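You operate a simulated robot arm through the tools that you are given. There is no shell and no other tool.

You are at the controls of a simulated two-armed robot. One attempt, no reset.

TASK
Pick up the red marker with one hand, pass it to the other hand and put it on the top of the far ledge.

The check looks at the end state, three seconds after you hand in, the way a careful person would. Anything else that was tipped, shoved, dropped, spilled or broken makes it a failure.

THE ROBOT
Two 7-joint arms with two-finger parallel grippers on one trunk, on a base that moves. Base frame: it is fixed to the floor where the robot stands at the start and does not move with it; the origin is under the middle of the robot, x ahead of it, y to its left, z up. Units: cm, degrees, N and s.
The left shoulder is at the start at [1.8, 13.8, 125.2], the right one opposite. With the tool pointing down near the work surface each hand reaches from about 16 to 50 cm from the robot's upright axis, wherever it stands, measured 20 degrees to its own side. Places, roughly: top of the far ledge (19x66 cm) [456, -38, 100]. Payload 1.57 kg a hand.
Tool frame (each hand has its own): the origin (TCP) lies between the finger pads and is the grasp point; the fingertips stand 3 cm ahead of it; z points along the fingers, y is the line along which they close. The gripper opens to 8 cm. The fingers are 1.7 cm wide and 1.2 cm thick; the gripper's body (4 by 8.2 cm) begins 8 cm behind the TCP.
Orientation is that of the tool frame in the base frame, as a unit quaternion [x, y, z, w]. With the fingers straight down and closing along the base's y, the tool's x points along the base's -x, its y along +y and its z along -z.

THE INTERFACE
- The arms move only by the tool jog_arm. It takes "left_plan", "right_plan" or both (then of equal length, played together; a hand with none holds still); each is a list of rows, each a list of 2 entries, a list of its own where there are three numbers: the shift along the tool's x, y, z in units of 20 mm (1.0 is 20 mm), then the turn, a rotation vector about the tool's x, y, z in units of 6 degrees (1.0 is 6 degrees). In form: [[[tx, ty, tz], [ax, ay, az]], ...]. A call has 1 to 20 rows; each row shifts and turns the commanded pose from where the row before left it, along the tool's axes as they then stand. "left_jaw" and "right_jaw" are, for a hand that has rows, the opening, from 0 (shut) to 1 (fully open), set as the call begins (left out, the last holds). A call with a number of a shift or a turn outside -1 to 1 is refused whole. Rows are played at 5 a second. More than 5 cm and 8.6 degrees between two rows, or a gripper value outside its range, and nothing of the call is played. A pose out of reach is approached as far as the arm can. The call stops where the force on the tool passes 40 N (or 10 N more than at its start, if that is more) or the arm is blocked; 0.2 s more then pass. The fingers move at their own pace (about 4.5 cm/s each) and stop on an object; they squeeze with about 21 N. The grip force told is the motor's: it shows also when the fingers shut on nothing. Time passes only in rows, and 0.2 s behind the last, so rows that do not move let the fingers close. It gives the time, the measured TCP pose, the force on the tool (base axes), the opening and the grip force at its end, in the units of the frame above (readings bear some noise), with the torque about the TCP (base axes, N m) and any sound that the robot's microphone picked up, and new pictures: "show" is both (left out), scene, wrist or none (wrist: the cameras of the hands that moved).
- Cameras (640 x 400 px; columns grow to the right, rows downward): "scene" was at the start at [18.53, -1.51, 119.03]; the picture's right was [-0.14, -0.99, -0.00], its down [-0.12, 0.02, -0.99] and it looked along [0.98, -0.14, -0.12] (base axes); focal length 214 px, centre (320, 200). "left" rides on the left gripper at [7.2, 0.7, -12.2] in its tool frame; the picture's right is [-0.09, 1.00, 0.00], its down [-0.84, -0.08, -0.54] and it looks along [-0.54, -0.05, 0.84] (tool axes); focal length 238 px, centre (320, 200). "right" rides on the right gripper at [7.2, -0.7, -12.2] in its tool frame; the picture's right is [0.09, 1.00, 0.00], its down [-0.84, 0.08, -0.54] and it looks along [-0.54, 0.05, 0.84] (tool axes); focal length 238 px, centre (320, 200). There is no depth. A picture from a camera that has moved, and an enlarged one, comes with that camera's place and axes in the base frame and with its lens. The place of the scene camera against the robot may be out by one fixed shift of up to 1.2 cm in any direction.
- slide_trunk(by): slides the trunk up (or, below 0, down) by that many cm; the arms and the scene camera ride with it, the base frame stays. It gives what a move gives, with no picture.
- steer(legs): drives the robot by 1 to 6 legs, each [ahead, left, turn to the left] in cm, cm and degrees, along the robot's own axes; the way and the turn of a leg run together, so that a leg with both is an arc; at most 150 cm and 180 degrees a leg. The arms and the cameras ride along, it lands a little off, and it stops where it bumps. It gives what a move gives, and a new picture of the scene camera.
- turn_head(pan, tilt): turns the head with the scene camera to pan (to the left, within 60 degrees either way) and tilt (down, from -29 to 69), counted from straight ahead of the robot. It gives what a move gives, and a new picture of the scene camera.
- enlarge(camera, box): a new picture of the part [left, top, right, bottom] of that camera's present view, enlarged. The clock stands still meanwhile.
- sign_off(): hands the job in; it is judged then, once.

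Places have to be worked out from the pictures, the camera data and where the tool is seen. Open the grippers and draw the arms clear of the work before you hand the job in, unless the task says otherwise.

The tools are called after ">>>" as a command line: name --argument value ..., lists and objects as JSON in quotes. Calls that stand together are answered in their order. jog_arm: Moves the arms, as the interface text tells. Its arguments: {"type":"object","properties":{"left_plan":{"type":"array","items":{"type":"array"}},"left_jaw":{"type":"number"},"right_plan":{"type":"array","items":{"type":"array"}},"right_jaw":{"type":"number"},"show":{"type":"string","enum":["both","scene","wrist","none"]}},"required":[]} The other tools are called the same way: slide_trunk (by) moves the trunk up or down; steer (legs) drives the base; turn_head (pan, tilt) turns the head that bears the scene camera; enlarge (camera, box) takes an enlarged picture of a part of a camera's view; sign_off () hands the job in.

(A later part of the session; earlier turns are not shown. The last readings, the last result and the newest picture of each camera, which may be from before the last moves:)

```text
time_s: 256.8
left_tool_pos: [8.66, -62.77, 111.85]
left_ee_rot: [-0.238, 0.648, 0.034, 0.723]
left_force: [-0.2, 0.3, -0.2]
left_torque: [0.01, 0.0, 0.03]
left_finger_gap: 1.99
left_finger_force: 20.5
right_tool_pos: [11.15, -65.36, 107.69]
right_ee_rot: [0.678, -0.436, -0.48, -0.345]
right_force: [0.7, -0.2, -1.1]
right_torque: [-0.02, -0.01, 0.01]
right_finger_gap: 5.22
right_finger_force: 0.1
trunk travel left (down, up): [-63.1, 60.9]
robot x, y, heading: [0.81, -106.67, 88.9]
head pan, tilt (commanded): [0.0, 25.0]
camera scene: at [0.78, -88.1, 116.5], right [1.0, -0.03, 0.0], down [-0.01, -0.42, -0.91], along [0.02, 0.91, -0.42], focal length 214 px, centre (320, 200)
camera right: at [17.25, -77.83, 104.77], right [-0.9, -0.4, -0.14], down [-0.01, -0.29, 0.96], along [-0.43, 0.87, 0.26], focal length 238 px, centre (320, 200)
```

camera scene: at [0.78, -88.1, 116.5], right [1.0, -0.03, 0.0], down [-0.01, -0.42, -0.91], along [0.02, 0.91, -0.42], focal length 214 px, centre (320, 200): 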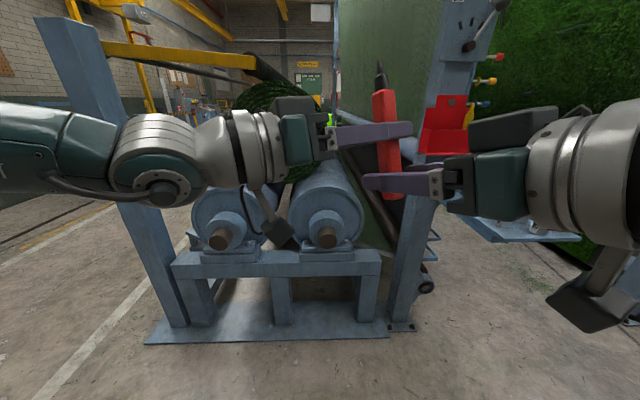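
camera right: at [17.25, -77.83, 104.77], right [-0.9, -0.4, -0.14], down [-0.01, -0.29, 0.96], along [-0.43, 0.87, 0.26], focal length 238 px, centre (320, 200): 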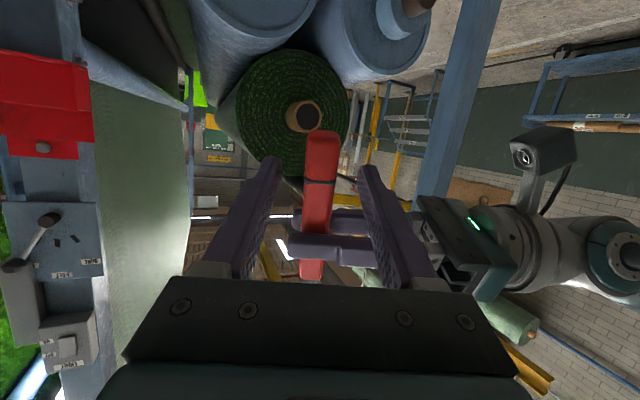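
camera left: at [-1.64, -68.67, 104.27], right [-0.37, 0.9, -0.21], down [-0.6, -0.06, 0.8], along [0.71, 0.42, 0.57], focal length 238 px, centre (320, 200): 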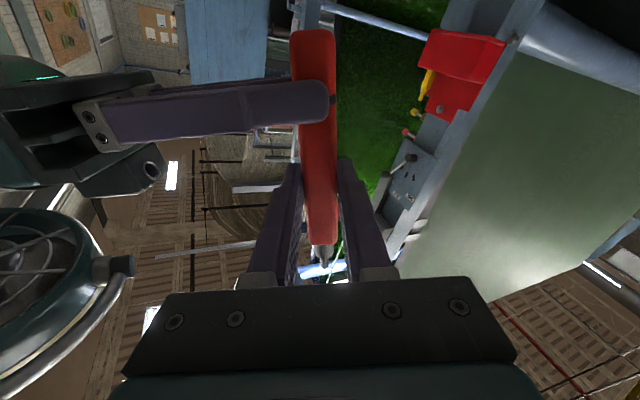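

The left hand holds the marker alone (gap 1.99 cm). I withdraw the right hand backward, then outward to the right.

>>> jog_arm --right_plan '[[[0, 0, -0.6], [0, 0, 0]], [[0, 0, -0.6], [0, 0, 0]], [[0, 0, -0.6], [0, 0, 0]], [[0, -0.2, -0.6], [0, 0, 0]], [[0, -0.9, -0.2], [0.5, 0, 0.15]], [[0, -0.9, 0], [0.5, 0, 0.15]], [[0, -0.9, 0], [0.5, 0, 0.15]], [[0, -0.9, 0], [0.5, 0, 0.15]], [[0, -0.9, 0], [0.5, 0, 0.15]], [[0, -0.9, 0], [0.5, 0, 0.15]], [[0, -0.9, 0], [0, 0, 0]]]' --show "both"

```text
time_s: 259.1
left_tool_pos: [8.65, -62.65, 111.86]
left_ee_rot: [-0.238, 0.648, 0.034, 0.722]
left_force: [0.3, 0.5, 0.3]
left_torque: [0.02, -0.01, 0.02]
left_finger_gap: 1.98
left_finger_force: 21.2
right_tool_pos: [25.67, -67.11, 109.95]
right_ee_rot: [0.595, -0.538, -0.421, -0.424]
right_force: [0.6, -0.7, 0.5]
right_torque: [-0.06, -0.01, -0.01]
right_finger_gap: 5.21
right_finger_force: 0.0
trunk travel left (down, up): [-63.1, 60.9]
robot x, y, heading: [0.92, -106.87, 88.4]
head pan, tilt (commanded): [0.0, 25.0]
camera scene: at [0.79, -88.1, 116.5], right [1.0, -0.03, 0.0], down [-0.01, -0.42, -0.91], along [0.02, 0.91, -0.42], focal length 214 px, centre (320, 200)
camera right: at [27.31, -80.66, 106.72], right [-0.99, -0.09, -0.14], down [-0.11, -0.29, 0.95], along [-0.12, 0.95, 0.27], focal length 238 px, centre (320, 200)
```

scene: 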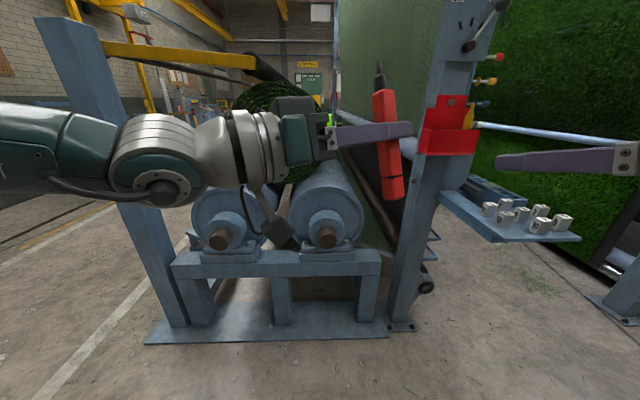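
right: 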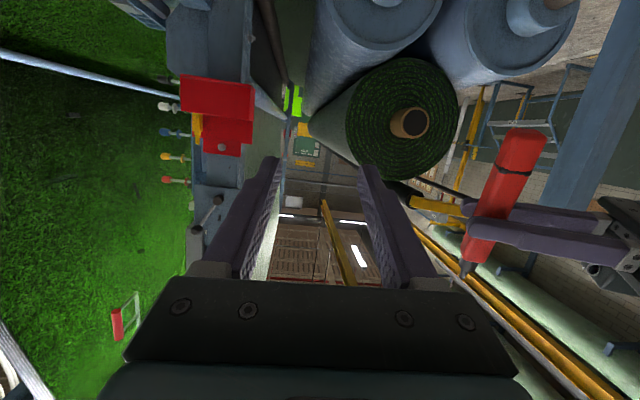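

The marker is securely in the left hand. I retreat the left hand toward its own side and begin turning it back to fingers-down, along the path it came.

>>> jog_arm --left_plan '[[[0, -0.22, -0.6], [0, 0, 0]], [[0, -0.22, -0.6], [0, 0, 0]], [[0, -0.22, -0.6], [0, 0, 0]], [[0, -0.22, -0.6], [0, 0, 0]], [[0, -0.22, -0.6], [0, 0, 0]], [[0, 0, -0.6], [0, 0, 0]], [[0, 0, -0.6], [0, 0, 0]], [[0, 0, -0.5], [-0.31, 0.35, -0.18]], [[0, 0, 0], [-0.62, 0.697, -0.358]], [[0, 0, 0], [-0.62, 0.697, -0.358]], [[0, 0, 0], [-0.62, 0.697, -0.358]], [[0, 0, 0], [-0.62, 0.697, -0.358]], [[0, 0, 0], [-0.31, 0.35, -0.18]]]' --show "both"

```text
time_s: 261.9
left_tool_pos: [0.87, -68.27, 112.12]
left_ee_rot: [-0.413, 0.729, 0.028, 0.545]
left_force: [0.1, 0.1, -1.3]
left_torque: [0.0, 0.01, 0.03]
left_finger_gap: 2.0
left_finger_force: 21.0
right_tool_pos: [25.63, -67.03, 109.85]
right_ee_rot: [0.595, -0.537, -0.422, -0.424]
right_force: [0.6, -0.1, 0.4]
right_torque: [0.01, 0.04, -0.01]
right_finger_gap: 5.2
right_finger_force: 0.0
trunk travel left (down, up): [-63.1, 60.9]
robot x, y, heading: [0.76, -106.9, 88.6]
head pan, tilt (commanded): [0.0, 25.0]
camera scene: at [0.78, -88.1, 116.5], right [1.0, -0.03, 0.0], down [-0.01, -0.42, -0.91], along [0.02, 0.91, -0.42], focal length 214 px, centre (320, 200)
camera left: at [-9.53, -77.81, 110.77], right [-0.62, 0.71, -0.33], down [-0.32, 0.16, 0.93], along [0.72, 0.69, 0.12], focal length 238 px, centre (320, 200)
```

scene: 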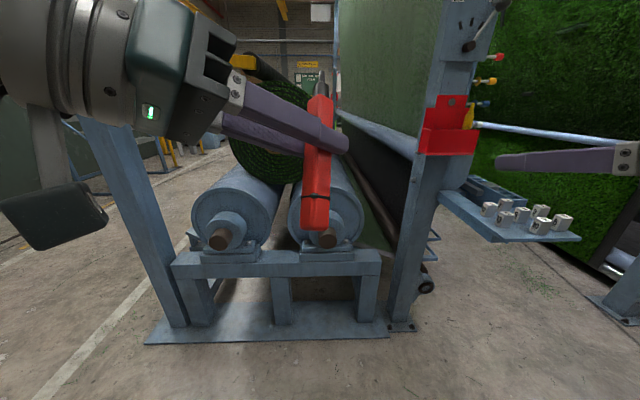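
left: 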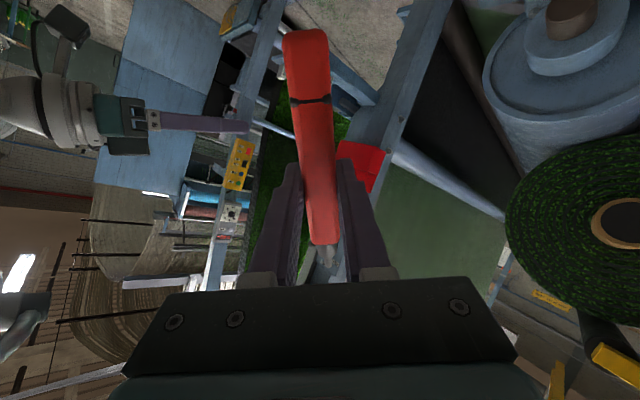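

The grip stays firm (gap 2.0 cm). I move the left hand further to its own side and complete the turn to fingers-down.

>>> jog_arm --left_plan '[[[0.134, 0.48, -0.77], [0, 0, 0]], [[0.134, 0.48, -0.77], [0, 0, 0]], [[0.134, 0.48, -0.77], [0, 0, 0]], [[0.134, 0.48, -0.77], [0, 0, 0]], [[0.134, 0.48, -0.77], [0, 0, 0]], [[0.134, 0.48, -0.77], [0, 0, 0]], [[0, 0, 0], [-0.614, 0.701, -0.356]], [[0, 0, 0], [-0.614, 0.701, -0.356]], [[0, 0, 0], [-0.614, 0.701, -0.356]], [[0, 0, 0], [-0.614, 0.701, -0.356]], [[0, 0, 0], [-0.614, 0.701, -0.356]], [[0, 0, 0], [-0.614, 0.701, -0.356]], [[0, 0, 0], [-0.614, 0.701, -0.356]], [[0, 0, 0], [-0.614, 0.701, -0.356]], [[0, 0, 0], [-0.614, 0.701, -0.356]], [[0, 0, 0], [-0.614, 0.701, -0.356]], [[0, 0, 0], [-0.614, 0.701, -0.356]], [[0, 0, 0], [-0.614, 0.701, -0.356]]]' --show "both"

```text
time_s: 265.8
left_tool_pos: [-10.19, -69.87, 112.11]
left_ee_rot: [-0.694, 0.72, 0.001, -0.003]
left_force: [0.7, -0.6, -0.5]
left_torque: [-0.02, -0.02, -0.03]
left_finger_gap: 2.01
left_finger_force: 21.0
left hand out of reach, approached as far as the arm can: row 6
right_tool_pos: [25.52, -67.17, 110.11]
right_ee_rot: [0.595, -0.538, -0.421, -0.424]
right_force: [-0.2, -0.1, 0.5]
right_torque: [0.0, 0.01, 0.04]
right_finger_gap: 5.16
right_finger_force: 0.0
trunk travel left (down, up): [-63.1, 60.9]
robot x, y, heading: [0.63, -107.22, 88.5]
head pan, tilt (commanded): [0.0, 25.0]
camera scene: at [0.79, -88.1, 116.5], right [1.0, -0.03, 0.0], down [-0.01, -0.42, -0.91], along [0.02, 0.91, -0.42], focal length 214 px, centre (320, 200)
camera left: at [-10.97, -76.97, 124.26], right [-0.99, 0.13, 0.0], down [0.11, 0.84, 0.54], along [0.07, 0.53, -0.84], focal length 238 px, centre (320, 200)
```

scene: 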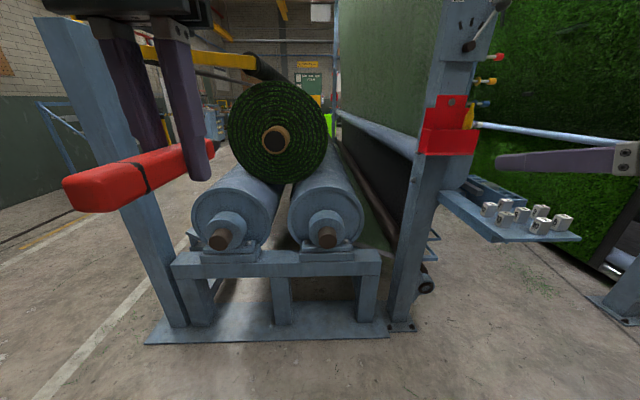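
left: 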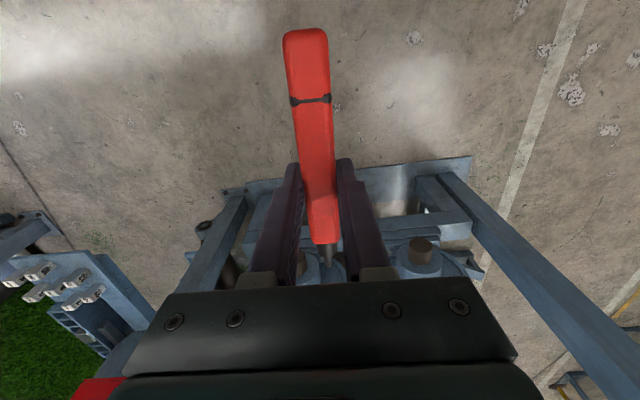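

The marker now hangs horizontally in the left hand, gripped near its middle. I fold the right hand down and outward so it stays clear at the ledge.

>>> jog_arm --right_plan '[[[0, -0.5, -0.2], [0, 1, 0]], [[0, -0.5, -0.2], [0, 1, 0]], [[0, -0.5, -0.2], [0, 1, 0]], [[0, -0.3, -0.2], [0, 1, 0]], [[0, -0.3, -0.2], [0, 1, 0]], [[0, -0.3, -0.2], [0, 1, 0]], [[0, -0.3, -0.2], [0, 1, 0]], [[0, 0, -0.2], [0, 1, 0]], [[0, 0, -0.2], [0, 1, 0]], [[0, 0, -0.2], [0, 1, 0]], [[0, 0, -0.2], [0, 1, 0]], [[0, 0, -0.2], [0, 1, 0]]]' --show "scene"

```text
time_s: 268.4
left_tool_pos: [-10.16, -69.91, 112.13]
left_ee_rot: [-0.694, 0.72, 0.0, -0.001]
left_force: [-0.2, 0.8, -1.0]
left_torque: [-0.01, 0.0, 0.02]
left_finger_gap: 1.99
left_finger_force: 21.4
right_tool_pos: [30.96, -69.77, 113.59]
right_ee_rot: [0.729, -0.684, 0.009, -0.026]
right_force: [1.1, 0.3, -0.6]
right_torque: [0.0, 0.03, 0.03]
right_finger_gap: 5.19
right_finger_force: 0.1
trunk travel left (down, up): [-63.1, 60.9]
robot x, y, heading: [0.72, -106.6, 88.4]
head pan, tilt (commanded): [0.0, 25.0]
camera scene: at [0.79, -88.1, 116.5], right [1.0, -0.03, 0.0], down [-0.01, -0.42, -0.91], along [0.02, 0.91, -0.42], focal length 214 px, centre (320, 200)
```

scene: 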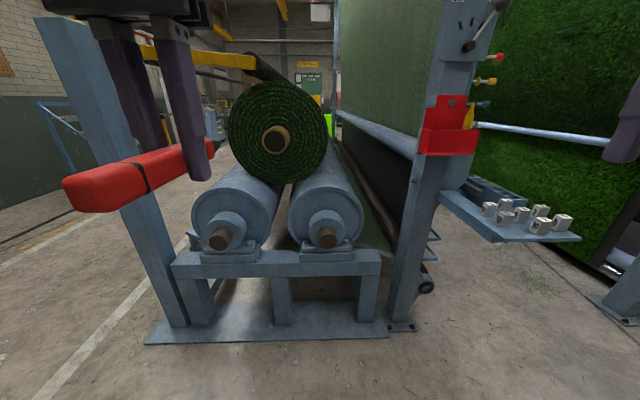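

Both hands are set. I pull the right hand back a bit and turn the robot toward the aisle, checking the grip after the turn.

>>> jog_arm --right_plan '[[[0.9, 0, 0], [0, 0, 0]], [[0.9, 0, 0], [0, 0, 0]], [[0.9, 0, 0], [0, 0, 0]]]' --show "none"

>>> steer --legs '[[0, 0, -88.5]]'

```text
time_s: 269.1
left_tool_pos: [-10.09, -69.85, 112.04]
left_ee_rot: [-0.694, 0.72, -0.001, -0.002]
left_force: [-0.6, 0.6, -0.8]
left_torque: [-0.01, -0.01, 0.01]
left_finger_gap: 2.01
left_finger_force: 21.0
right_tool_pos: [31.32, -75.36, 112.02]
right_ee_rot: [0.727, -0.686, 0.027, -0.009]
right_force: [0.7, 0.0, 0.1]
right_torque: [0.02, 0.0, -0.01]
right_finger_gap: 5.19
right_finger_force: 0.0
trunk travel left (down, up): [-63.1, 60.9]
robot x, y, heading: [0.64, -107.18, 88.2]
head pan, tilt (commanded): [0.0, 25.0]
```

```text
time_s: 273.3
left_tool_pos: [37.31, -94.6, 112.04]
left_ee_rot: [-0.003, 1.0, 0.001, 0.0]
left_force: [-0.9, -0.1, 0.1]
left_torque: [0.02, -0.04, 0.02]
left_finger_gap: 1.99
left_finger_force: 20.9
right_tool_pos: [33.4, -136.56, 112.07]
right_ee_rot: [-0.05, 0.998, -0.028, -0.011]
right_force: [-1.2, 0.9, 0.3]
right_torque: [-0.03, 0.02, -0.01]
right_finger_gap: 5.2
right_finger_force: 0.1
trunk travel left (down, up): [-63.1, 60.9]
robot x, y, heading: [0.32, -107.0, 1.2]
head pan, tilt (commanded): [0.0, 25.0]
camera scene: at [19.47, -106.95, 116.5], right [0.02, -1.0, 0.0], down [-0.42, -0.01, -0.91], along [0.91, 0.02, -0.42], focal length 214 px, centre (320, 200)
```

scene: 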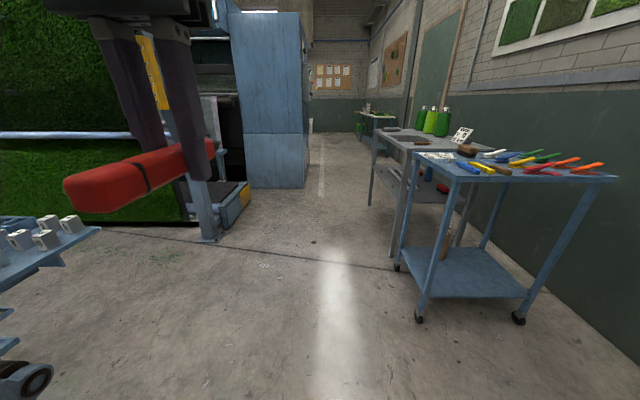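

The grip holds at 1.99 cm. I drive along the aisle at y≈−110 up to just before the cabinet.

>>> steer --legs '[[150, -5, -1.2], [138, 0, 0]]'

```text
refused: leg 1 is longer than a leg can be; nothing moved
```

>>> steer --legs '[[145, -5, -1.2], [143, 0, 0]]'

```text
time_s: 287.1
left_tool_pos: [322.54, -102.67, 112.08]
left_ee_rot: [0.014, 1.0, 0.001, -0.001]
left_force: [-0.2, 0.9, 0.5]
left_torque: [-0.02, -0.01, 0.01]
left_finger_gap: 2.03
left_finger_force: 20.8
right_tool_pos: [317.24, -144.52, 111.92]
right_ee_rot: [-0.032, 0.999, -0.027, -0.013]
right_force: [0.8, -0.3, -0.3]
right_torque: [0.0, -0.02, 0.01]
right_finger_gap: 5.22
right_finger_force: 0.1
trunk travel left (down, up): [-63.1, 60.9]
robot x, y, heading: [285.47, -113.74, -1.0]
head pan, tilt (commanded): [0.0, 25.0]
camera scene: at [304.32, -114.47, 116.5], right [-0.02, -1.0, 0.0], down [-0.42, 0.01, -0.91], along [0.91, -0.02, -0.42], focal length 214 px, centre (320, 200)
```

scene: 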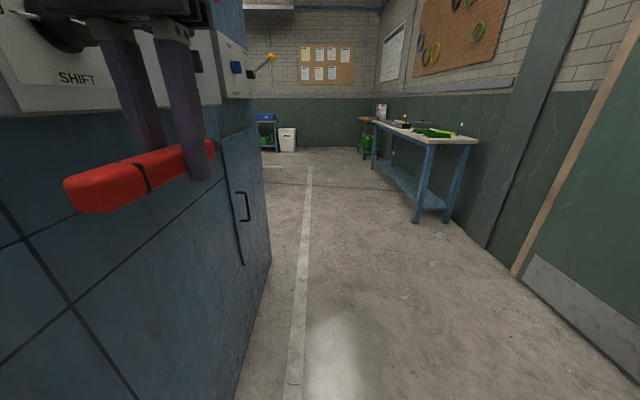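

Still well gripped. I slide right away from the cabinet console, slightly forward to clear the bench corner.

>>> steer --legs '[[8, -54, 1]]'

>>> steer --legs '[[140, 0, 0], [50, 3, 0]]'

```text
time_s: 290.2
left_tool_pos: [329.73, -155.96, 112.07]
left_ee_rot: [0.005, 1.0, 0.0, -0.002]
left_force: [-0.4, 0.0, -0.8]
left_torque: [0.01, 0.02, 0.01]
left_finger_gap: 2.0
left_finger_force: 21.6
right_tool_pos: [325.17, -197.81, 111.9]
right_ee_rot: [-0.041, 0.999, -0.027, -0.013]
right_force: [-0.1, -0.1, 0.5]
right_torque: [-0.02, -0.01, 0.02]
right_finger_gap: 5.19
right_finger_force: 0.0
trunk travel left (down, up): [-63.1, 60.9]
robot x, y, heading: [292.98, -167.95, 0.1]
head pan, tilt (commanded): [0.0, 25.0]
camera scene: at [311.66, -168.02, 116.5], right [0.0, -1.0, 0.0], down [-0.42, 0.0, -0.91], along [0.91, 0.0, -0.42], focal length 214 px, centre (320, 200)
```

scene: 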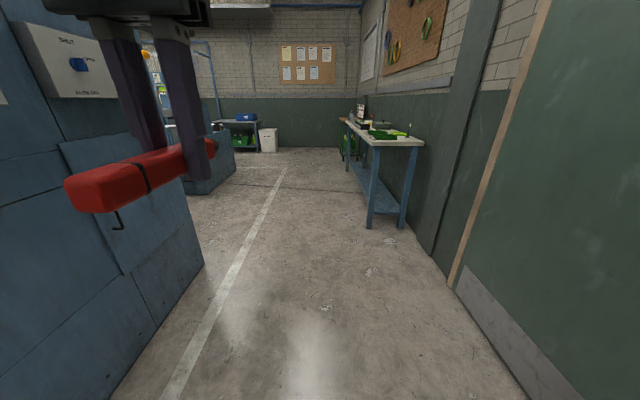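

```text
time_s: 299.8
left_tool_pos: [520.19, -151.4, 112.03]
left_ee_rot: [0.003, 1.0, 0.002, -0.001]
left_force: [0.6, -0.4, 0.0]
left_torque: [0.01, -0.04, 0.02]
left_finger_gap: 1.98
left_finger_force: 20.5
right_tool_pos: [515.85, -193.37, 111.94]
right_ee_rot: [-0.043, 0.999, -0.028, -0.013]
right_force: [0.2, -0.4, -0.2]
right_torque: [0.01, 0.01, 0.0]
right_finger_gap: 5.21
right_finger_force: 0.1
trunk travel left (down, up): [-63.1, 60.9]
robot x, y, heading: [483.7, -163.4, 0.1]
head pan, tilt (commanded): [0.0, 25.0]
camera scene: at [502.19, -163.6, 116.5], right [0.01, -1.0, 0.0], down [-0.42, 0.0, -0.91], along [0.91, 0.0, -0.42], focal length 214 px, centre (320, 200)
```

scene: 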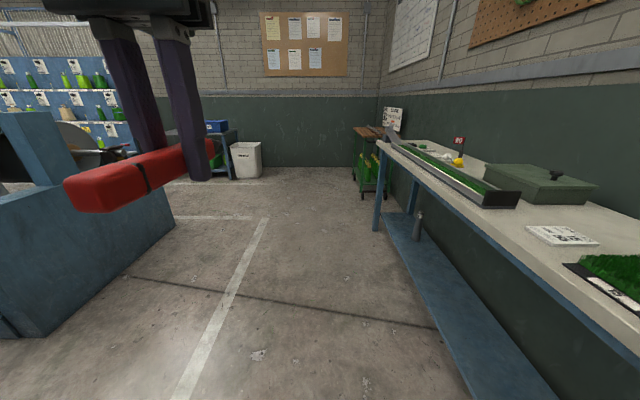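

The robot is past the cabinet's end. I move a little to the left away from the bench and turn left 145° to face the ledge corner.

>>> steer --legs '[[15, 25, 0], [0, 0, 145]]'

>>> turn_head --pan 0 --tilt 20

```text
time_s: 307.7
left_tool_pos: [461.33, -126.63, 112.13]
left_ee_rot: [0.95, -0.312, 0.001, 0.002]
left_force: [-0.3, 0.0, -0.8]
left_torque: [0.02, -0.01, 0.03]
left_finger_gap: 2.0
left_finger_force: 20.8
right_tool_pos: [489.65, -95.34, 111.83]
right_ee_rot: [0.963, -0.269, 0.022, -0.023]
right_force: [-0.7, -0.4, -0.5]
right_torque: [-0.01, -0.04, -0.02]
right_finger_gap: 5.22
right_finger_force: 0.0
trunk travel left (down, up): [-63.1, 60.9]
robot x, y, heading: [498.15, -139.18, 144.1]
head pan, tilt (commanded): [0.0, 25.0]
camera scene: at [482.19, -127.64, 116.5], right [0.58, 0.81, 0.0], down [0.34, -0.25, -0.91], along [-0.74, 0.53, -0.42], focal length 214 px, centre (320, 200)
```

scene: 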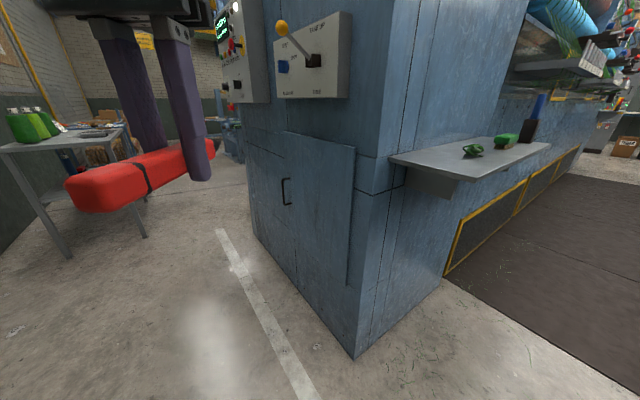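

```text
time_s: 308.3
left_tool_pos: [461.36, -126.71, 112.11]
left_ee_rot: [0.95, -0.313, 0.0, 0.001]
left_force: [0.3, 0.3, 0.1]
left_torque: [0.0, 0.01, 0.02]
left_finger_gap: 2.0
left_finger_force: 20.8
right_tool_pos: [489.63, -95.34, 111.96]
right_ee_rot: [0.962, -0.269, 0.022, -0.022]
right_force: [-0.1, -0.8, 0.5]
right_torque: [0.02, 0.0, -0.05]
right_finger_gap: 5.21
right_finger_force: 0.1
trunk travel left (down, up): [-63.1, 60.9]
robot x, y, heading: [498.74, -138.69, 144.1]
head pan, tilt (commanded): [0.0, 20.0]
camera scene: at [482.11, -127.58, 117.31], right [0.58, 0.81, 0.0], down [0.28, -0.2, -0.94], along [-0.76, 0.55, -0.34], focal length 214 px, centre (320, 200)
```

scene: 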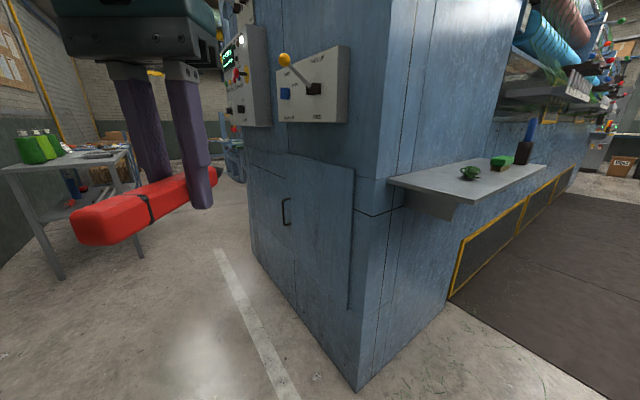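

The ledge is in full view. I enlarge it to measure its top and the objects on it.

>>> enlarge --camera "scene" --box '[370, 110, 560, 230]'

```text
3.33 times, centred on (465, 170) of scene
camera zoom: at [482.11, -127.58, 117.31], right [0.58, 0.81, 0.0], down [0.28, -0.2, -0.94], along [-0.76, 0.55, -0.34], focal length 715 px, centre (-163, 300)
```

zoom: 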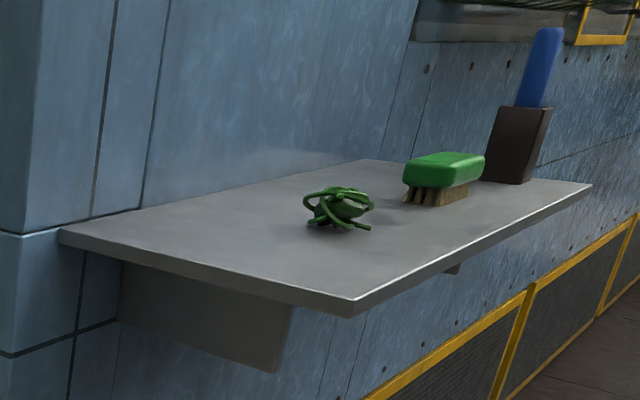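

I measure the ledge top's free end: x 446–465, y −71…−51, with the green tangle at about (455, −46). I will lay the marker diagonally around (456, −61.5); first I sidestep right, then approach part of the way.

>>> steer --legs '[[0, -49, 0], [28, 0, 0]]'

>>> turn_head --pan 15 --tilt 25

>>> enlarge --camera "left" --box '[0, 0, 640, 400]'

```text
time_s: 312.8
left_tool_pos: [467.85, -70.01, 112.02]
left_ee_rot: [0.95, -0.314, 0.002, 0.002]
left_force: [0.2, 0.2, 0.2]
left_torque: [-0.01, 0.0, -0.04]
left_finger_gap: 2.0
left_finger_force: 21.1
right_tool_pos: [496.11, -38.76, 111.91]
right_ee_rot: [0.962, -0.27, 0.021, -0.022]
right_force: [-0.5, 0.0, -0.4]
right_torque: [-0.01, 0.02, 0.03]
right_finger_gap: 5.22
right_finger_force: 0.0
trunk travel left (down, up): [-63.1, 60.9]
robot x, y, heading: [504.68, -81.71, 144.1]
head pan, tilt (commanded): [0.0, 20.0]
camera scene: at [488.54, -70.89, 117.31], right [0.59, 0.81, 0.0], down [0.28, -0.2, -0.94], along [-0.76, 0.55, -0.34], focal length 214 px, centre (320, 200)
```

scene: 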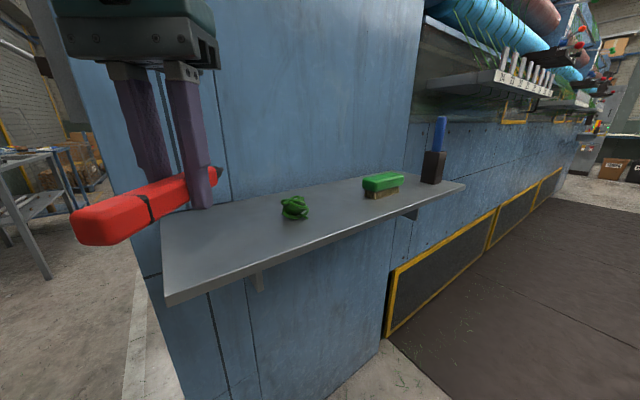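

```text
time_s: 313.6
left_tool_pos: [467.79, -69.81, 112.04]
left_ee_rot: [0.95, -0.313, 0.001, 0.001]
left_force: [-0.6, -0.7, -0.5]
left_torque: [0.01, 0.0, -0.04]
left_finger_gap: 1.99
left_finger_force: 20.9
right_tool_pos: [496.26, -38.71, 111.87]
right_ee_rot: [0.962, -0.27, 0.022, -0.022]
right_force: [-0.3, -0.3, 0.1]
right_torque: [0.01, -0.02, 0.0]
right_finger_gap: 5.17
right_finger_force: 0.0
trunk travel left (down, up): [-63.1, 60.9]
robot x, y, heading: [504.55, -81.91, 144.0]
head pan, tilt (commanded): [15.0, 25.0]
camera scene: at [487.48, -73.06, 116.5], right [0.36, 0.93, 0.0], down [0.39, -0.15, -0.91], along [-0.85, 0.32, -0.42], focal length 214 px, centre (320, 200)
```

scene: 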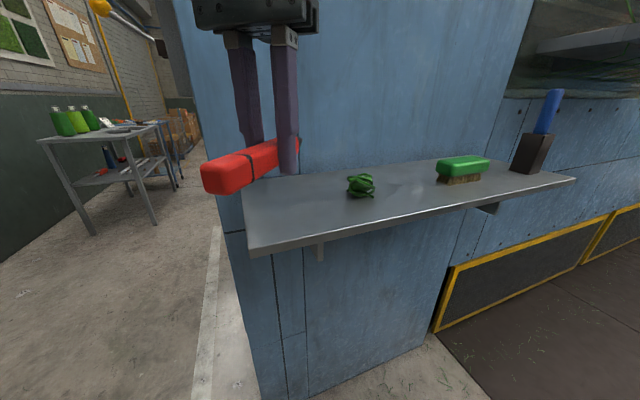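

```text
1.00 times, centred on (320, 200) of left (not enlarged: the box is as wide or as high as the picture)
camera zoom: at [473.24, -74.63, 124.22], right [-0.67, -0.75, 0.0], down [-0.63, 0.56, 0.54], along [-0.4, 0.36, -0.84], focal length 238 px, centre (320, 200)
```

zoom: 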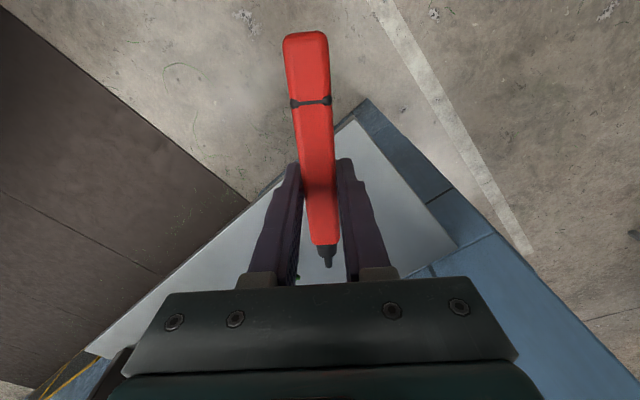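

The wrist view shows the ledge's outer near corner at about (467, −73). I drive ahead 13.5 cm to bring the marker over the free end of the ledge.

>>> steer --legs '[[13.5, 0, 0]]'

>>> enlarge --camera "left" --box '[0, 0, 640, 400]'

>>> enlarge --camera "scene" --box '[140, 60, 460, 260]'

```text
time_s: 314.9
left_tool_pos: [456.91, -61.93, 112.12]
left_ee_rot: [0.95, -0.313, 0.002, 0.001]
left_force: [0.4, -0.6, 0.3]
left_torque: [-0.02, -0.03, -0.03]
left_finger_gap: 2.01
left_finger_force: 21.0
right_tool_pos: [485.26, -30.85, 112.12]
right_ee_rot: [0.962, -0.271, 0.021, -0.022]
right_force: [-0.1, 0.1, -0.6]
right_torque: [-0.03, -0.03, 0.02]
right_finger_gap: 5.23
right_finger_force: 0.1
trunk travel left (down, up): [-63.1, 60.9]
robot x, y, heading: [493.68, -74.06, 144.0]
head pan, tilt (commanded): [15.0, 25.0]
camera scene: at [476.6, -65.17, 116.5], right [0.36, 0.93, 0.0], down [0.39, -0.15, -0.91], along [-0.85, 0.32, -0.42], focal length 214 px, centre (320, 200)
```

scene: 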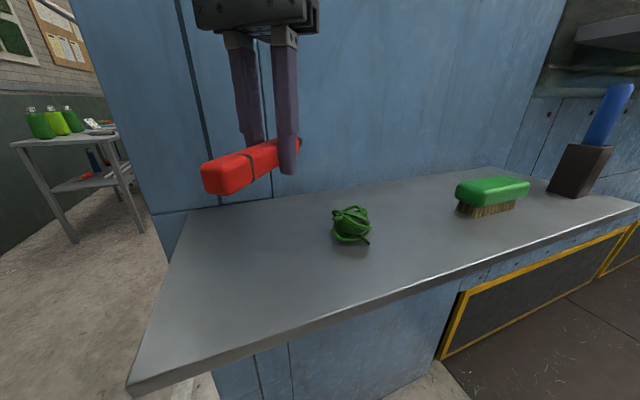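

```text
1.00 times, centred on (320, 200) of left (not enlarged: the box is as wide or as high as the picture)
camera zoom: at [462.36, -66.72, 124.22], right [-0.67, -0.75, 0.0], down [-0.63, 0.56, 0.54], along [-0.4, 0.36, -0.84], focal length 238 px, centre (320, 200)
```

zoom: 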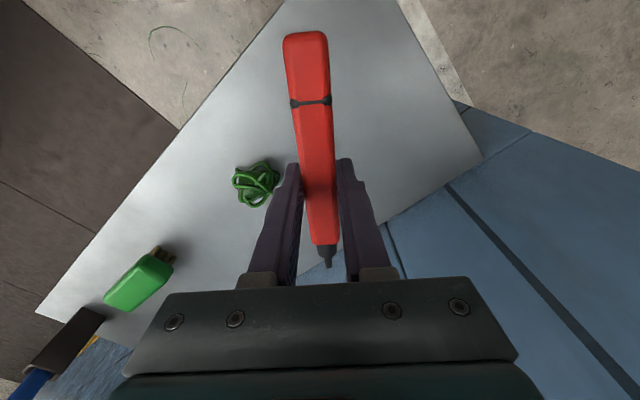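

```text
2.00 times, centred on (300, 160) of scene
camera zoom: at [476.6, -65.17, 116.5], right [0.36, 0.93, 0.0], down [0.39, -0.15, -0.91], along [-0.85, 0.32, -0.42], focal length 429 px, centre (360, 280)
```

zoom: 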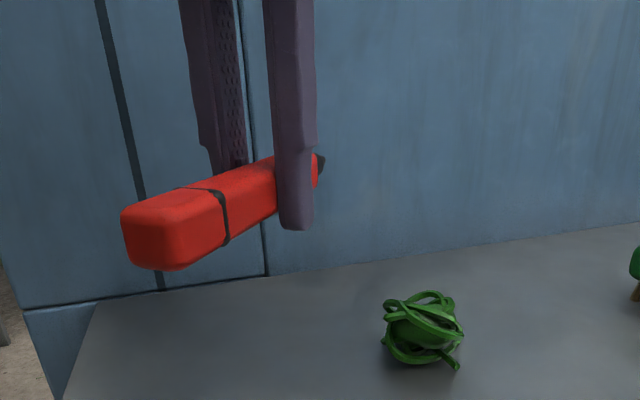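

The ledge top is at z≈99–100, back wall at x≈443.5, and the tangle at (456.5, −52.5). I shift the hand 1.6 cm away from the tangle and lower it 6 cm.

>>> jog_arm --left_plan '[[[0.15, 0.37, 0], [0, 0, 0]], [[0.15, 0.37, 0], [0, 0, 0]], [[0, 0, 0.6], [0, 0, 0]], [[0, 0, 0.6], [0, 0, 0]], [[0, 0, 0.6], [0, 0, 0]], [[0, 0, 0.6], [0, 0, 0]], [[0, 0, 0.6], [0, 0, 0]]]' --show "both"

>>> enlarge --camera "scene" --box '[140, 100, 380, 280]'

```text
time_s: 316.5
left_tool_pos: [456.58, -63.43, 105.96]
left_ee_rot: [0.949, -0.314, 0.001, 0.001]
left_force: [0.3, 0.0, 0.2]
left_torque: [-0.02, 0.01, 0.03]
left_finger_gap: 2.0
left_finger_force: 20.9
right_tool_pos: [485.35, -30.82, 111.9]
right_ee_rot: [0.962, -0.271, 0.022, -0.022]
right_force: [0.3, -0.5, -0.1]
right_torque: [0.01, -0.02, -0.04]
right_finger_gap: 5.17
right_finger_force: 0.0
trunk travel left (down, up): [-63.1, 60.9]
robot x, y, heading: [493.82, -73.95, 144.1]
head pan, tilt (commanded): [15.0, 25.0]
camera scene: at [476.6, -65.17, 116.5], right [0.36, 0.93, 0.0], down [0.39, -0.15, -0.91], along [-0.85, 0.32, -0.42], focal length 214 px, centre (320, 200)
camera left: at [462.01, -68.3, 118.2], right [-0.67, -0.74, 0.0], down [-0.63, 0.56, 0.54], along [-0.4, 0.36, -0.84], focal length 238 px, centre (320, 200)
```

scene: 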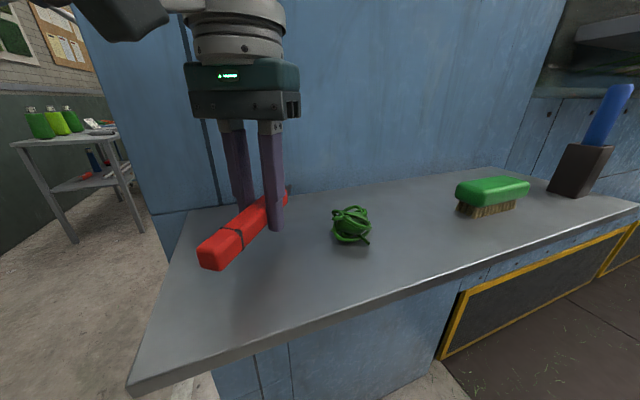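
left: 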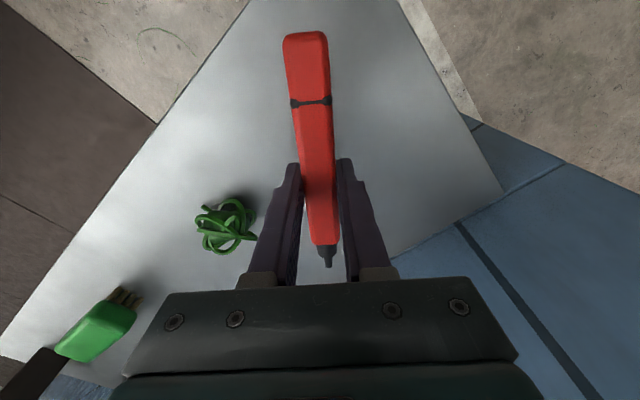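

```text
2.22 times, centred on (260, 190) of scene
camera zoom: at [476.6, -65.17, 116.5], right [0.36, 0.93, 0.0], down [0.39, -0.15, -0.91], along [-0.85, 0.32, -0.42], focal length 477 px, centre (453, 222)
```

zoom: 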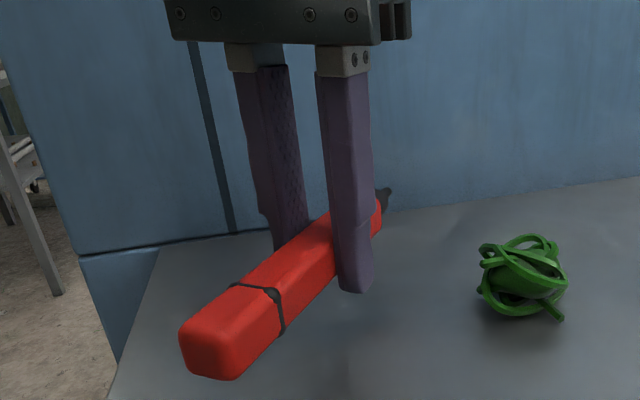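

The marker hovers a few centimetres above a clear area of the ledge. I lower it in small steps and watch for contact force.

>>> jog_arm --left_plan '[[[0, 0, 0.25], [0, 0, 0]], [[0, 0, 0.25], [0, 0, 0]], [[0, 0, 0.25], [0, 0, 0]], [[0, 0, 0.25], [0, 0, 0]]]' --show "none"

>>> enlarge --camera "scene" --box '[160, 140, 340, 290]'

```text
time_s: 317.5
left_tool_pos: [456.57, -63.6, 103.88]
left_ee_rot: [0.949, -0.314, 0.002, 0.001]
left_force: [0.1, -1.1, -0.2]
left_torque: [0.0, 0.0, 0.02]
left_finger_gap: 1.99
left_finger_force: 21.3
right_tool_pos: [485.29, -30.83, 111.94]
right_ee_rot: [0.962, -0.271, 0.021, -0.021]
right_force: [-0.2, 0.2, -0.2]
right_torque: [-0.03, 0.01, -0.02]
right_finger_gap: 5.2
right_finger_force: 0.1
trunk travel left (down, up): [-63.1, 60.9]
robot x, y, heading: [493.77, -73.86, 143.9]
head pan, tilt (commanded): [15.0, 25.0]
```

```text
2.67 times, centred on (250, 215) of scene
camera zoom: at [476.6, -65.17, 116.5], right [0.36, 0.93, 0.0], down [0.39, -0.15, -0.91], along [-0.85, 0.32, -0.42], focal length 572 px, centre (507, 160)
```

zoom: 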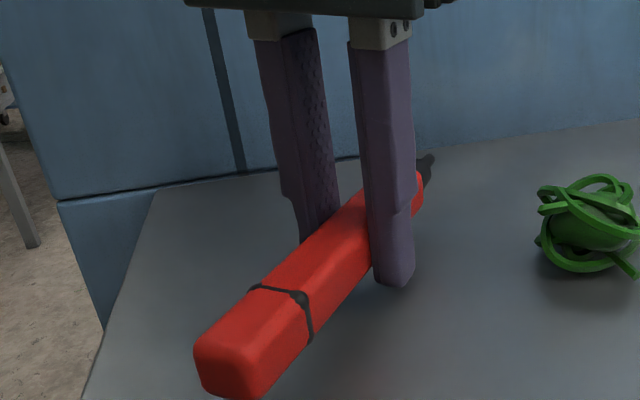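

No contact yet. I continue down in 2 mm steps.

>>> jog_arm --left_plan '[[[0, 0, 0.1], [0, 0, 0]], [[0, 0, 0.1], [0, 0, 0]], [[0, 0, 0.1], [0, 0, 0]], [[0, 0, 0.1], [0, 0, 0]]]' --show "none"

>>> enlarge --camera "scene" --box '[160, 140, 340, 290]'

```text
time_s: 318.5
left_tool_pos: [456.4, -63.68, 103.22]
left_ee_rot: [0.95, -0.313, 0.001, 0.001]
left_force: [-0.1, -0.6, -0.7]
left_torque: [-0.07, 0.03, 0.01]
left_finger_gap: 1.99
left_finger_force: 21.1
right_tool_pos: [485.28, -30.74, 111.95]
right_ee_rot: [0.962, -0.272, 0.022, -0.022]
right_force: [0.2, -1.1, 0.6]
right_torque: [-0.01, 0.01, 0.01]
right_finger_gap: 5.18
right_finger_force: 0.1
trunk travel left (down, up): [-63.1, 60.9]
robot x, y, heading: [494.03, -73.96, 144.0]
head pan, tilt (commanded): [15.0, 25.0]
```

```text
2.67 times, centred on (250, 215) of scene
camera zoom: at [476.6, -65.17, 116.5], right [0.36, 0.93, 0.0], down [0.39, -0.15, -0.91], along [-0.85, 0.32, -0.42], focal length 572 px, centre (507, 160)
```

zoom: 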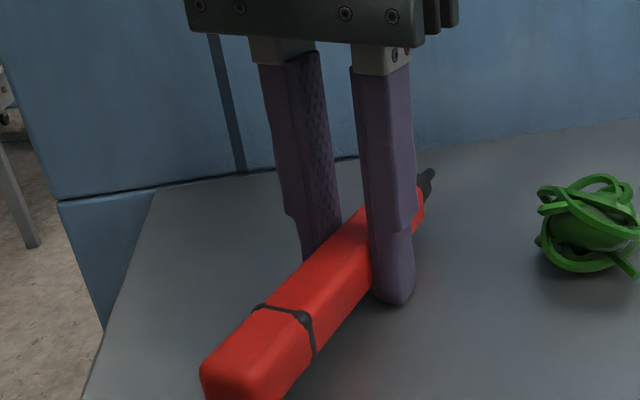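

Still no contact force. I go on in 2 mm steps.

>>> jog_arm --left_plan '[[[0, 0, 0.1], [0, 0, 0]], [[0, 0, 0.1], [0, 0, 0]], [[0, 0, 0], [0, 0, 0]]]' --show "none"

>>> jog_arm --left_plan '[[[0, 0, 0.1], [0, 0, 0]], [[0, 0, 0], [0, 0, 0]]]' --show "scene"

```text
time_s: 319.3
left_tool_pos: [456.59, -63.57, 103.1]
left_ee_rot: [0.95, -0.314, 0.001, 0.0]
left_force: [7.3, -5.7, 23.9]
left_torque: [0.09, -0.19, 0.09]
left_finger_gap: 1.99
left_finger_force: 21.3
right_tool_pos: [485.19, -30.91, 111.86]
right_ee_rot: [0.962, -0.27, 0.021, -0.021]
right_force: [0.1, -0.5, -0.1]
right_torque: [-0.02, 0.01, -0.02]
right_finger_gap: 5.22
right_finger_force: 0.1
trunk travel left (down, up): [-63.1, 60.9]
robot x, y, heading: [493.42, -73.88, 144.0]
head pan, tilt (commanded): [15.0, 25.0]
```

```text
time_s: 319.7
left_tool_pos: [456.49, -63.62, 103.07]
left_ee_rot: [0.949, -0.315, 0.001, 0.001]
left_force: [2.4, -4.2, 12.6]
left_torque: [-0.11, 0.07, 0.07]
left_finger_gap: 2.02
left_finger_force: 21.2
right_tool_pos: [485.29, -30.89, 111.81]
right_ee_rot: [0.962, -0.27, 0.022, -0.022]
right_force: [0.2, -0.5, -0.6]
right_torque: [-0.02, -0.01, 0.03]
right_finger_gap: 5.19
right_finger_force: 0.1
trunk travel left (down, up): [-63.1, 60.9]
robot x, y, heading: [493.59, -74.26, 144.1]
head pan, tilt (commanded): [15.0, 25.0]
stopped in row 1 (left hand): the force on the tool passed its limit at 44 N (the readings are from after the stop); the commanded pose is now the measured one
camera scene: at [476.57, -65.24, 116.48], right [0.36, 0.93, 0.0], down [0.39, -0.15, -0.91], along [-0.85, 0.32, -0.42], focal length 214 px, centre (320, 200)
```

scene: 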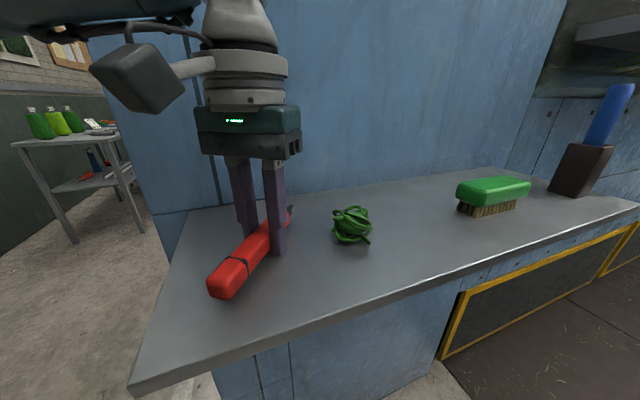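

The fingertips touched the ledge (z≈100). I relieve the pressure by 1 mm, then open the left gripper to let the marker settle.

>>> jog_arm --left_plan '[[[0, 0, -0.06], [0, 0, 0]], [[0, 0, 0], [0, 0, 0]]]' --show "none"

>>> jog_arm --left_plan '[[[0, 0, 0], [0, 0, 0]], [[0, 0, 0], [0, 0, 0]], [[0, 0, 0], [0, 0, 0]], [[0, 0, 0], [0, 0, 0]], [[0, 0, 0], [0, 0, 0]]]' --left_jaw 0.5 --show "both"

>>> enlarge --camera "scene" --box '[160, 140, 400, 310]'

```text
time_s: 320.3
left_tool_pos: [456.63, -63.5, 103.05]
left_ee_rot: [0.95, -0.314, 0.002, 0.0]
left_force: [0.4, 0.1, -0.6]
left_torque: [-0.03, 0.02, 0.04]
left_finger_gap: 2.0
left_finger_force: 21.2
right_tool_pos: [485.39, -30.8, 111.93]
right_ee_rot: [0.962, -0.27, 0.022, -0.022]
right_force: [-0.9, -0.7, -0.1]
right_torque: [-0.03, 0.01, -0.01]
right_finger_gap: 5.18
right_finger_force: 0.1
trunk travel left (down, up): [-63.1, 60.9]
robot x, y, heading: [493.64, -73.83, 143.9]
head pan, tilt (commanded): [15.0, 25.0]
```

```text
time_s: 321.5
left_tool_pos: [456.6, -63.57, 103.18]
left_ee_rot: [0.95, -0.314, 0.0, -0.001]
left_force: [0.1, 0.3, -0.4]
left_torque: [-0.01, 0.0, 0.01]
left_finger_gap: 3.98
left_finger_force: 0.1
right_tool_pos: [485.28, -30.8, 111.96]
right_ee_rot: [0.962, -0.271, 0.022, -0.022]
right_force: [-0.1, 0.1, -0.1]
right_torque: [0.02, -0.02, 0.02]
right_finger_gap: 5.19
right_finger_force: 0.1
trunk travel left (down, up): [-63.1, 60.9]
robot x, y, heading: [493.37, -74.18, 144.2]
head pan, tilt (commanded): [15.0, 25.0]
camera scene: at [476.61, -65.18, 116.5], right [0.36, 0.93, 0.0], down [0.39, -0.15, -0.91], along [-0.85, 0.32, -0.42], focal length 214 px, centre (320, 200)
camera left: at [462.03, -68.34, 115.26], right [-0.67, -0.74, 0.0], down [-0.63, 0.56, 0.54], along [-0.4, 0.36, -0.84], focal length 238 px, centre (320, 200)
```

scene: 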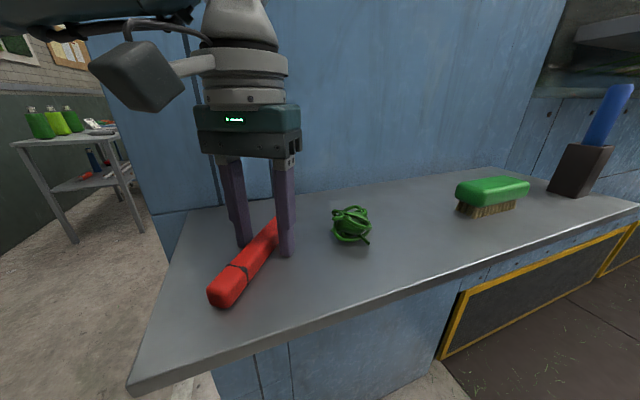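
left: 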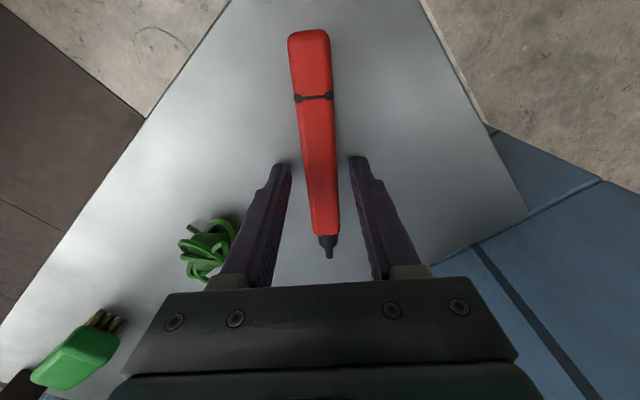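

```text
2.35 times, centred on (280, 225) of scene
camera zoom: at [476.61, -65.18, 116.5], right [0.36, 0.93, 0.0], down [0.39, -0.15, -0.91], along [-0.85, 0.32, -0.42], focal length 505 px, centre (414, 141)
```

zoom: 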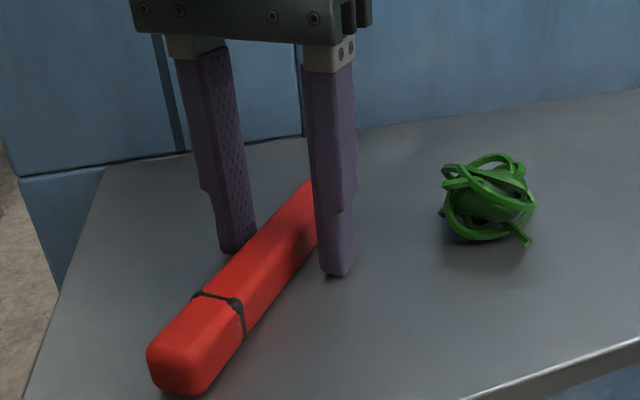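

The marker lies flat on the ledge, with the fingers open beside it. I raise the left hand straight up.

>>> jog_arm --left_plan '[[[0, 0, -0.3], [0, 0, 0]], [[0, 0, -0.4], [0, 0, 0]], [[0, 0, -0.5], [0, 0, 0]], [[0, 0, -0.6], [0, 0, 0]], [[0, 0, -0.7], [0, 0, 0]], [[0, 0, -0.7], [0, 0, 0]], [[0, 0, -0.7], [0, 0, 0]], [[0, 0, -0.7], [0, 0, 0]], [[0, 0, -0.7], [0, 0, 0]]]' --show "both"

```text
time_s: 323.5
left_tool_pos: [456.66, -63.56, 113.74]
left_ee_rot: [0.95, -0.313, 0.002, 0.0]
left_force: [0.6, 0.5, -0.1]
left_torque: [-0.01, 0.04, 0.0]
left_finger_gap: 3.99
left_finger_force: 0.0
right_tool_pos: [485.29, -30.74, 111.97]
right_ee_rot: [0.962, -0.27, 0.022, -0.022]
right_force: [-0.3, 0.0, -0.2]
right_torque: [-0.04, -0.02, 0.01]
right_finger_gap: 5.2
right_finger_force: 0.0
trunk travel left (down, up): [-63.1, 60.9]
robot x, y, heading: [493.53, -74.41, 144.1]
head pan, tilt (commanded): [15.0, 25.0]
camera scene: at [476.61, -65.18, 116.5], right [0.36, 0.93, 0.0], down [0.39, -0.15, -0.91], along [-0.85, 0.32, -0.42], focal length 214 px, centre (320, 200)
camera left: at [462.01, -68.29, 125.9], right [-0.67, -0.74, 0.0], down [-0.63, 0.56, 0.54], along [-0.4, 0.36, -0.84], focal length 238 px, centre (320, 200)
```

scene: 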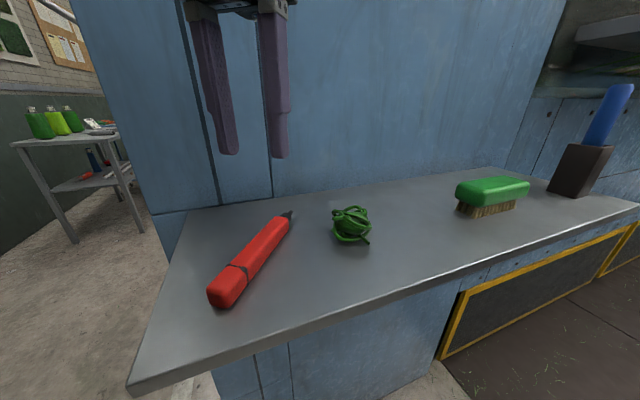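
left: 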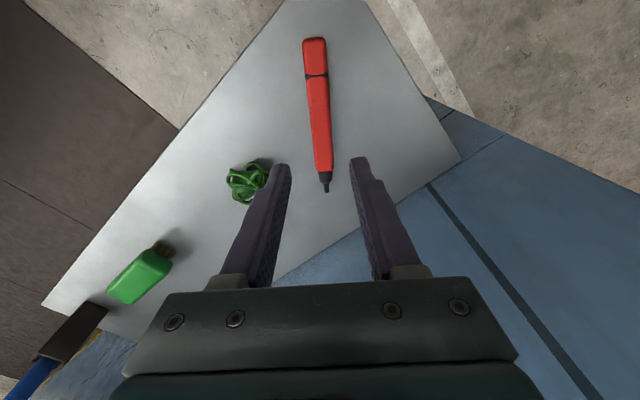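

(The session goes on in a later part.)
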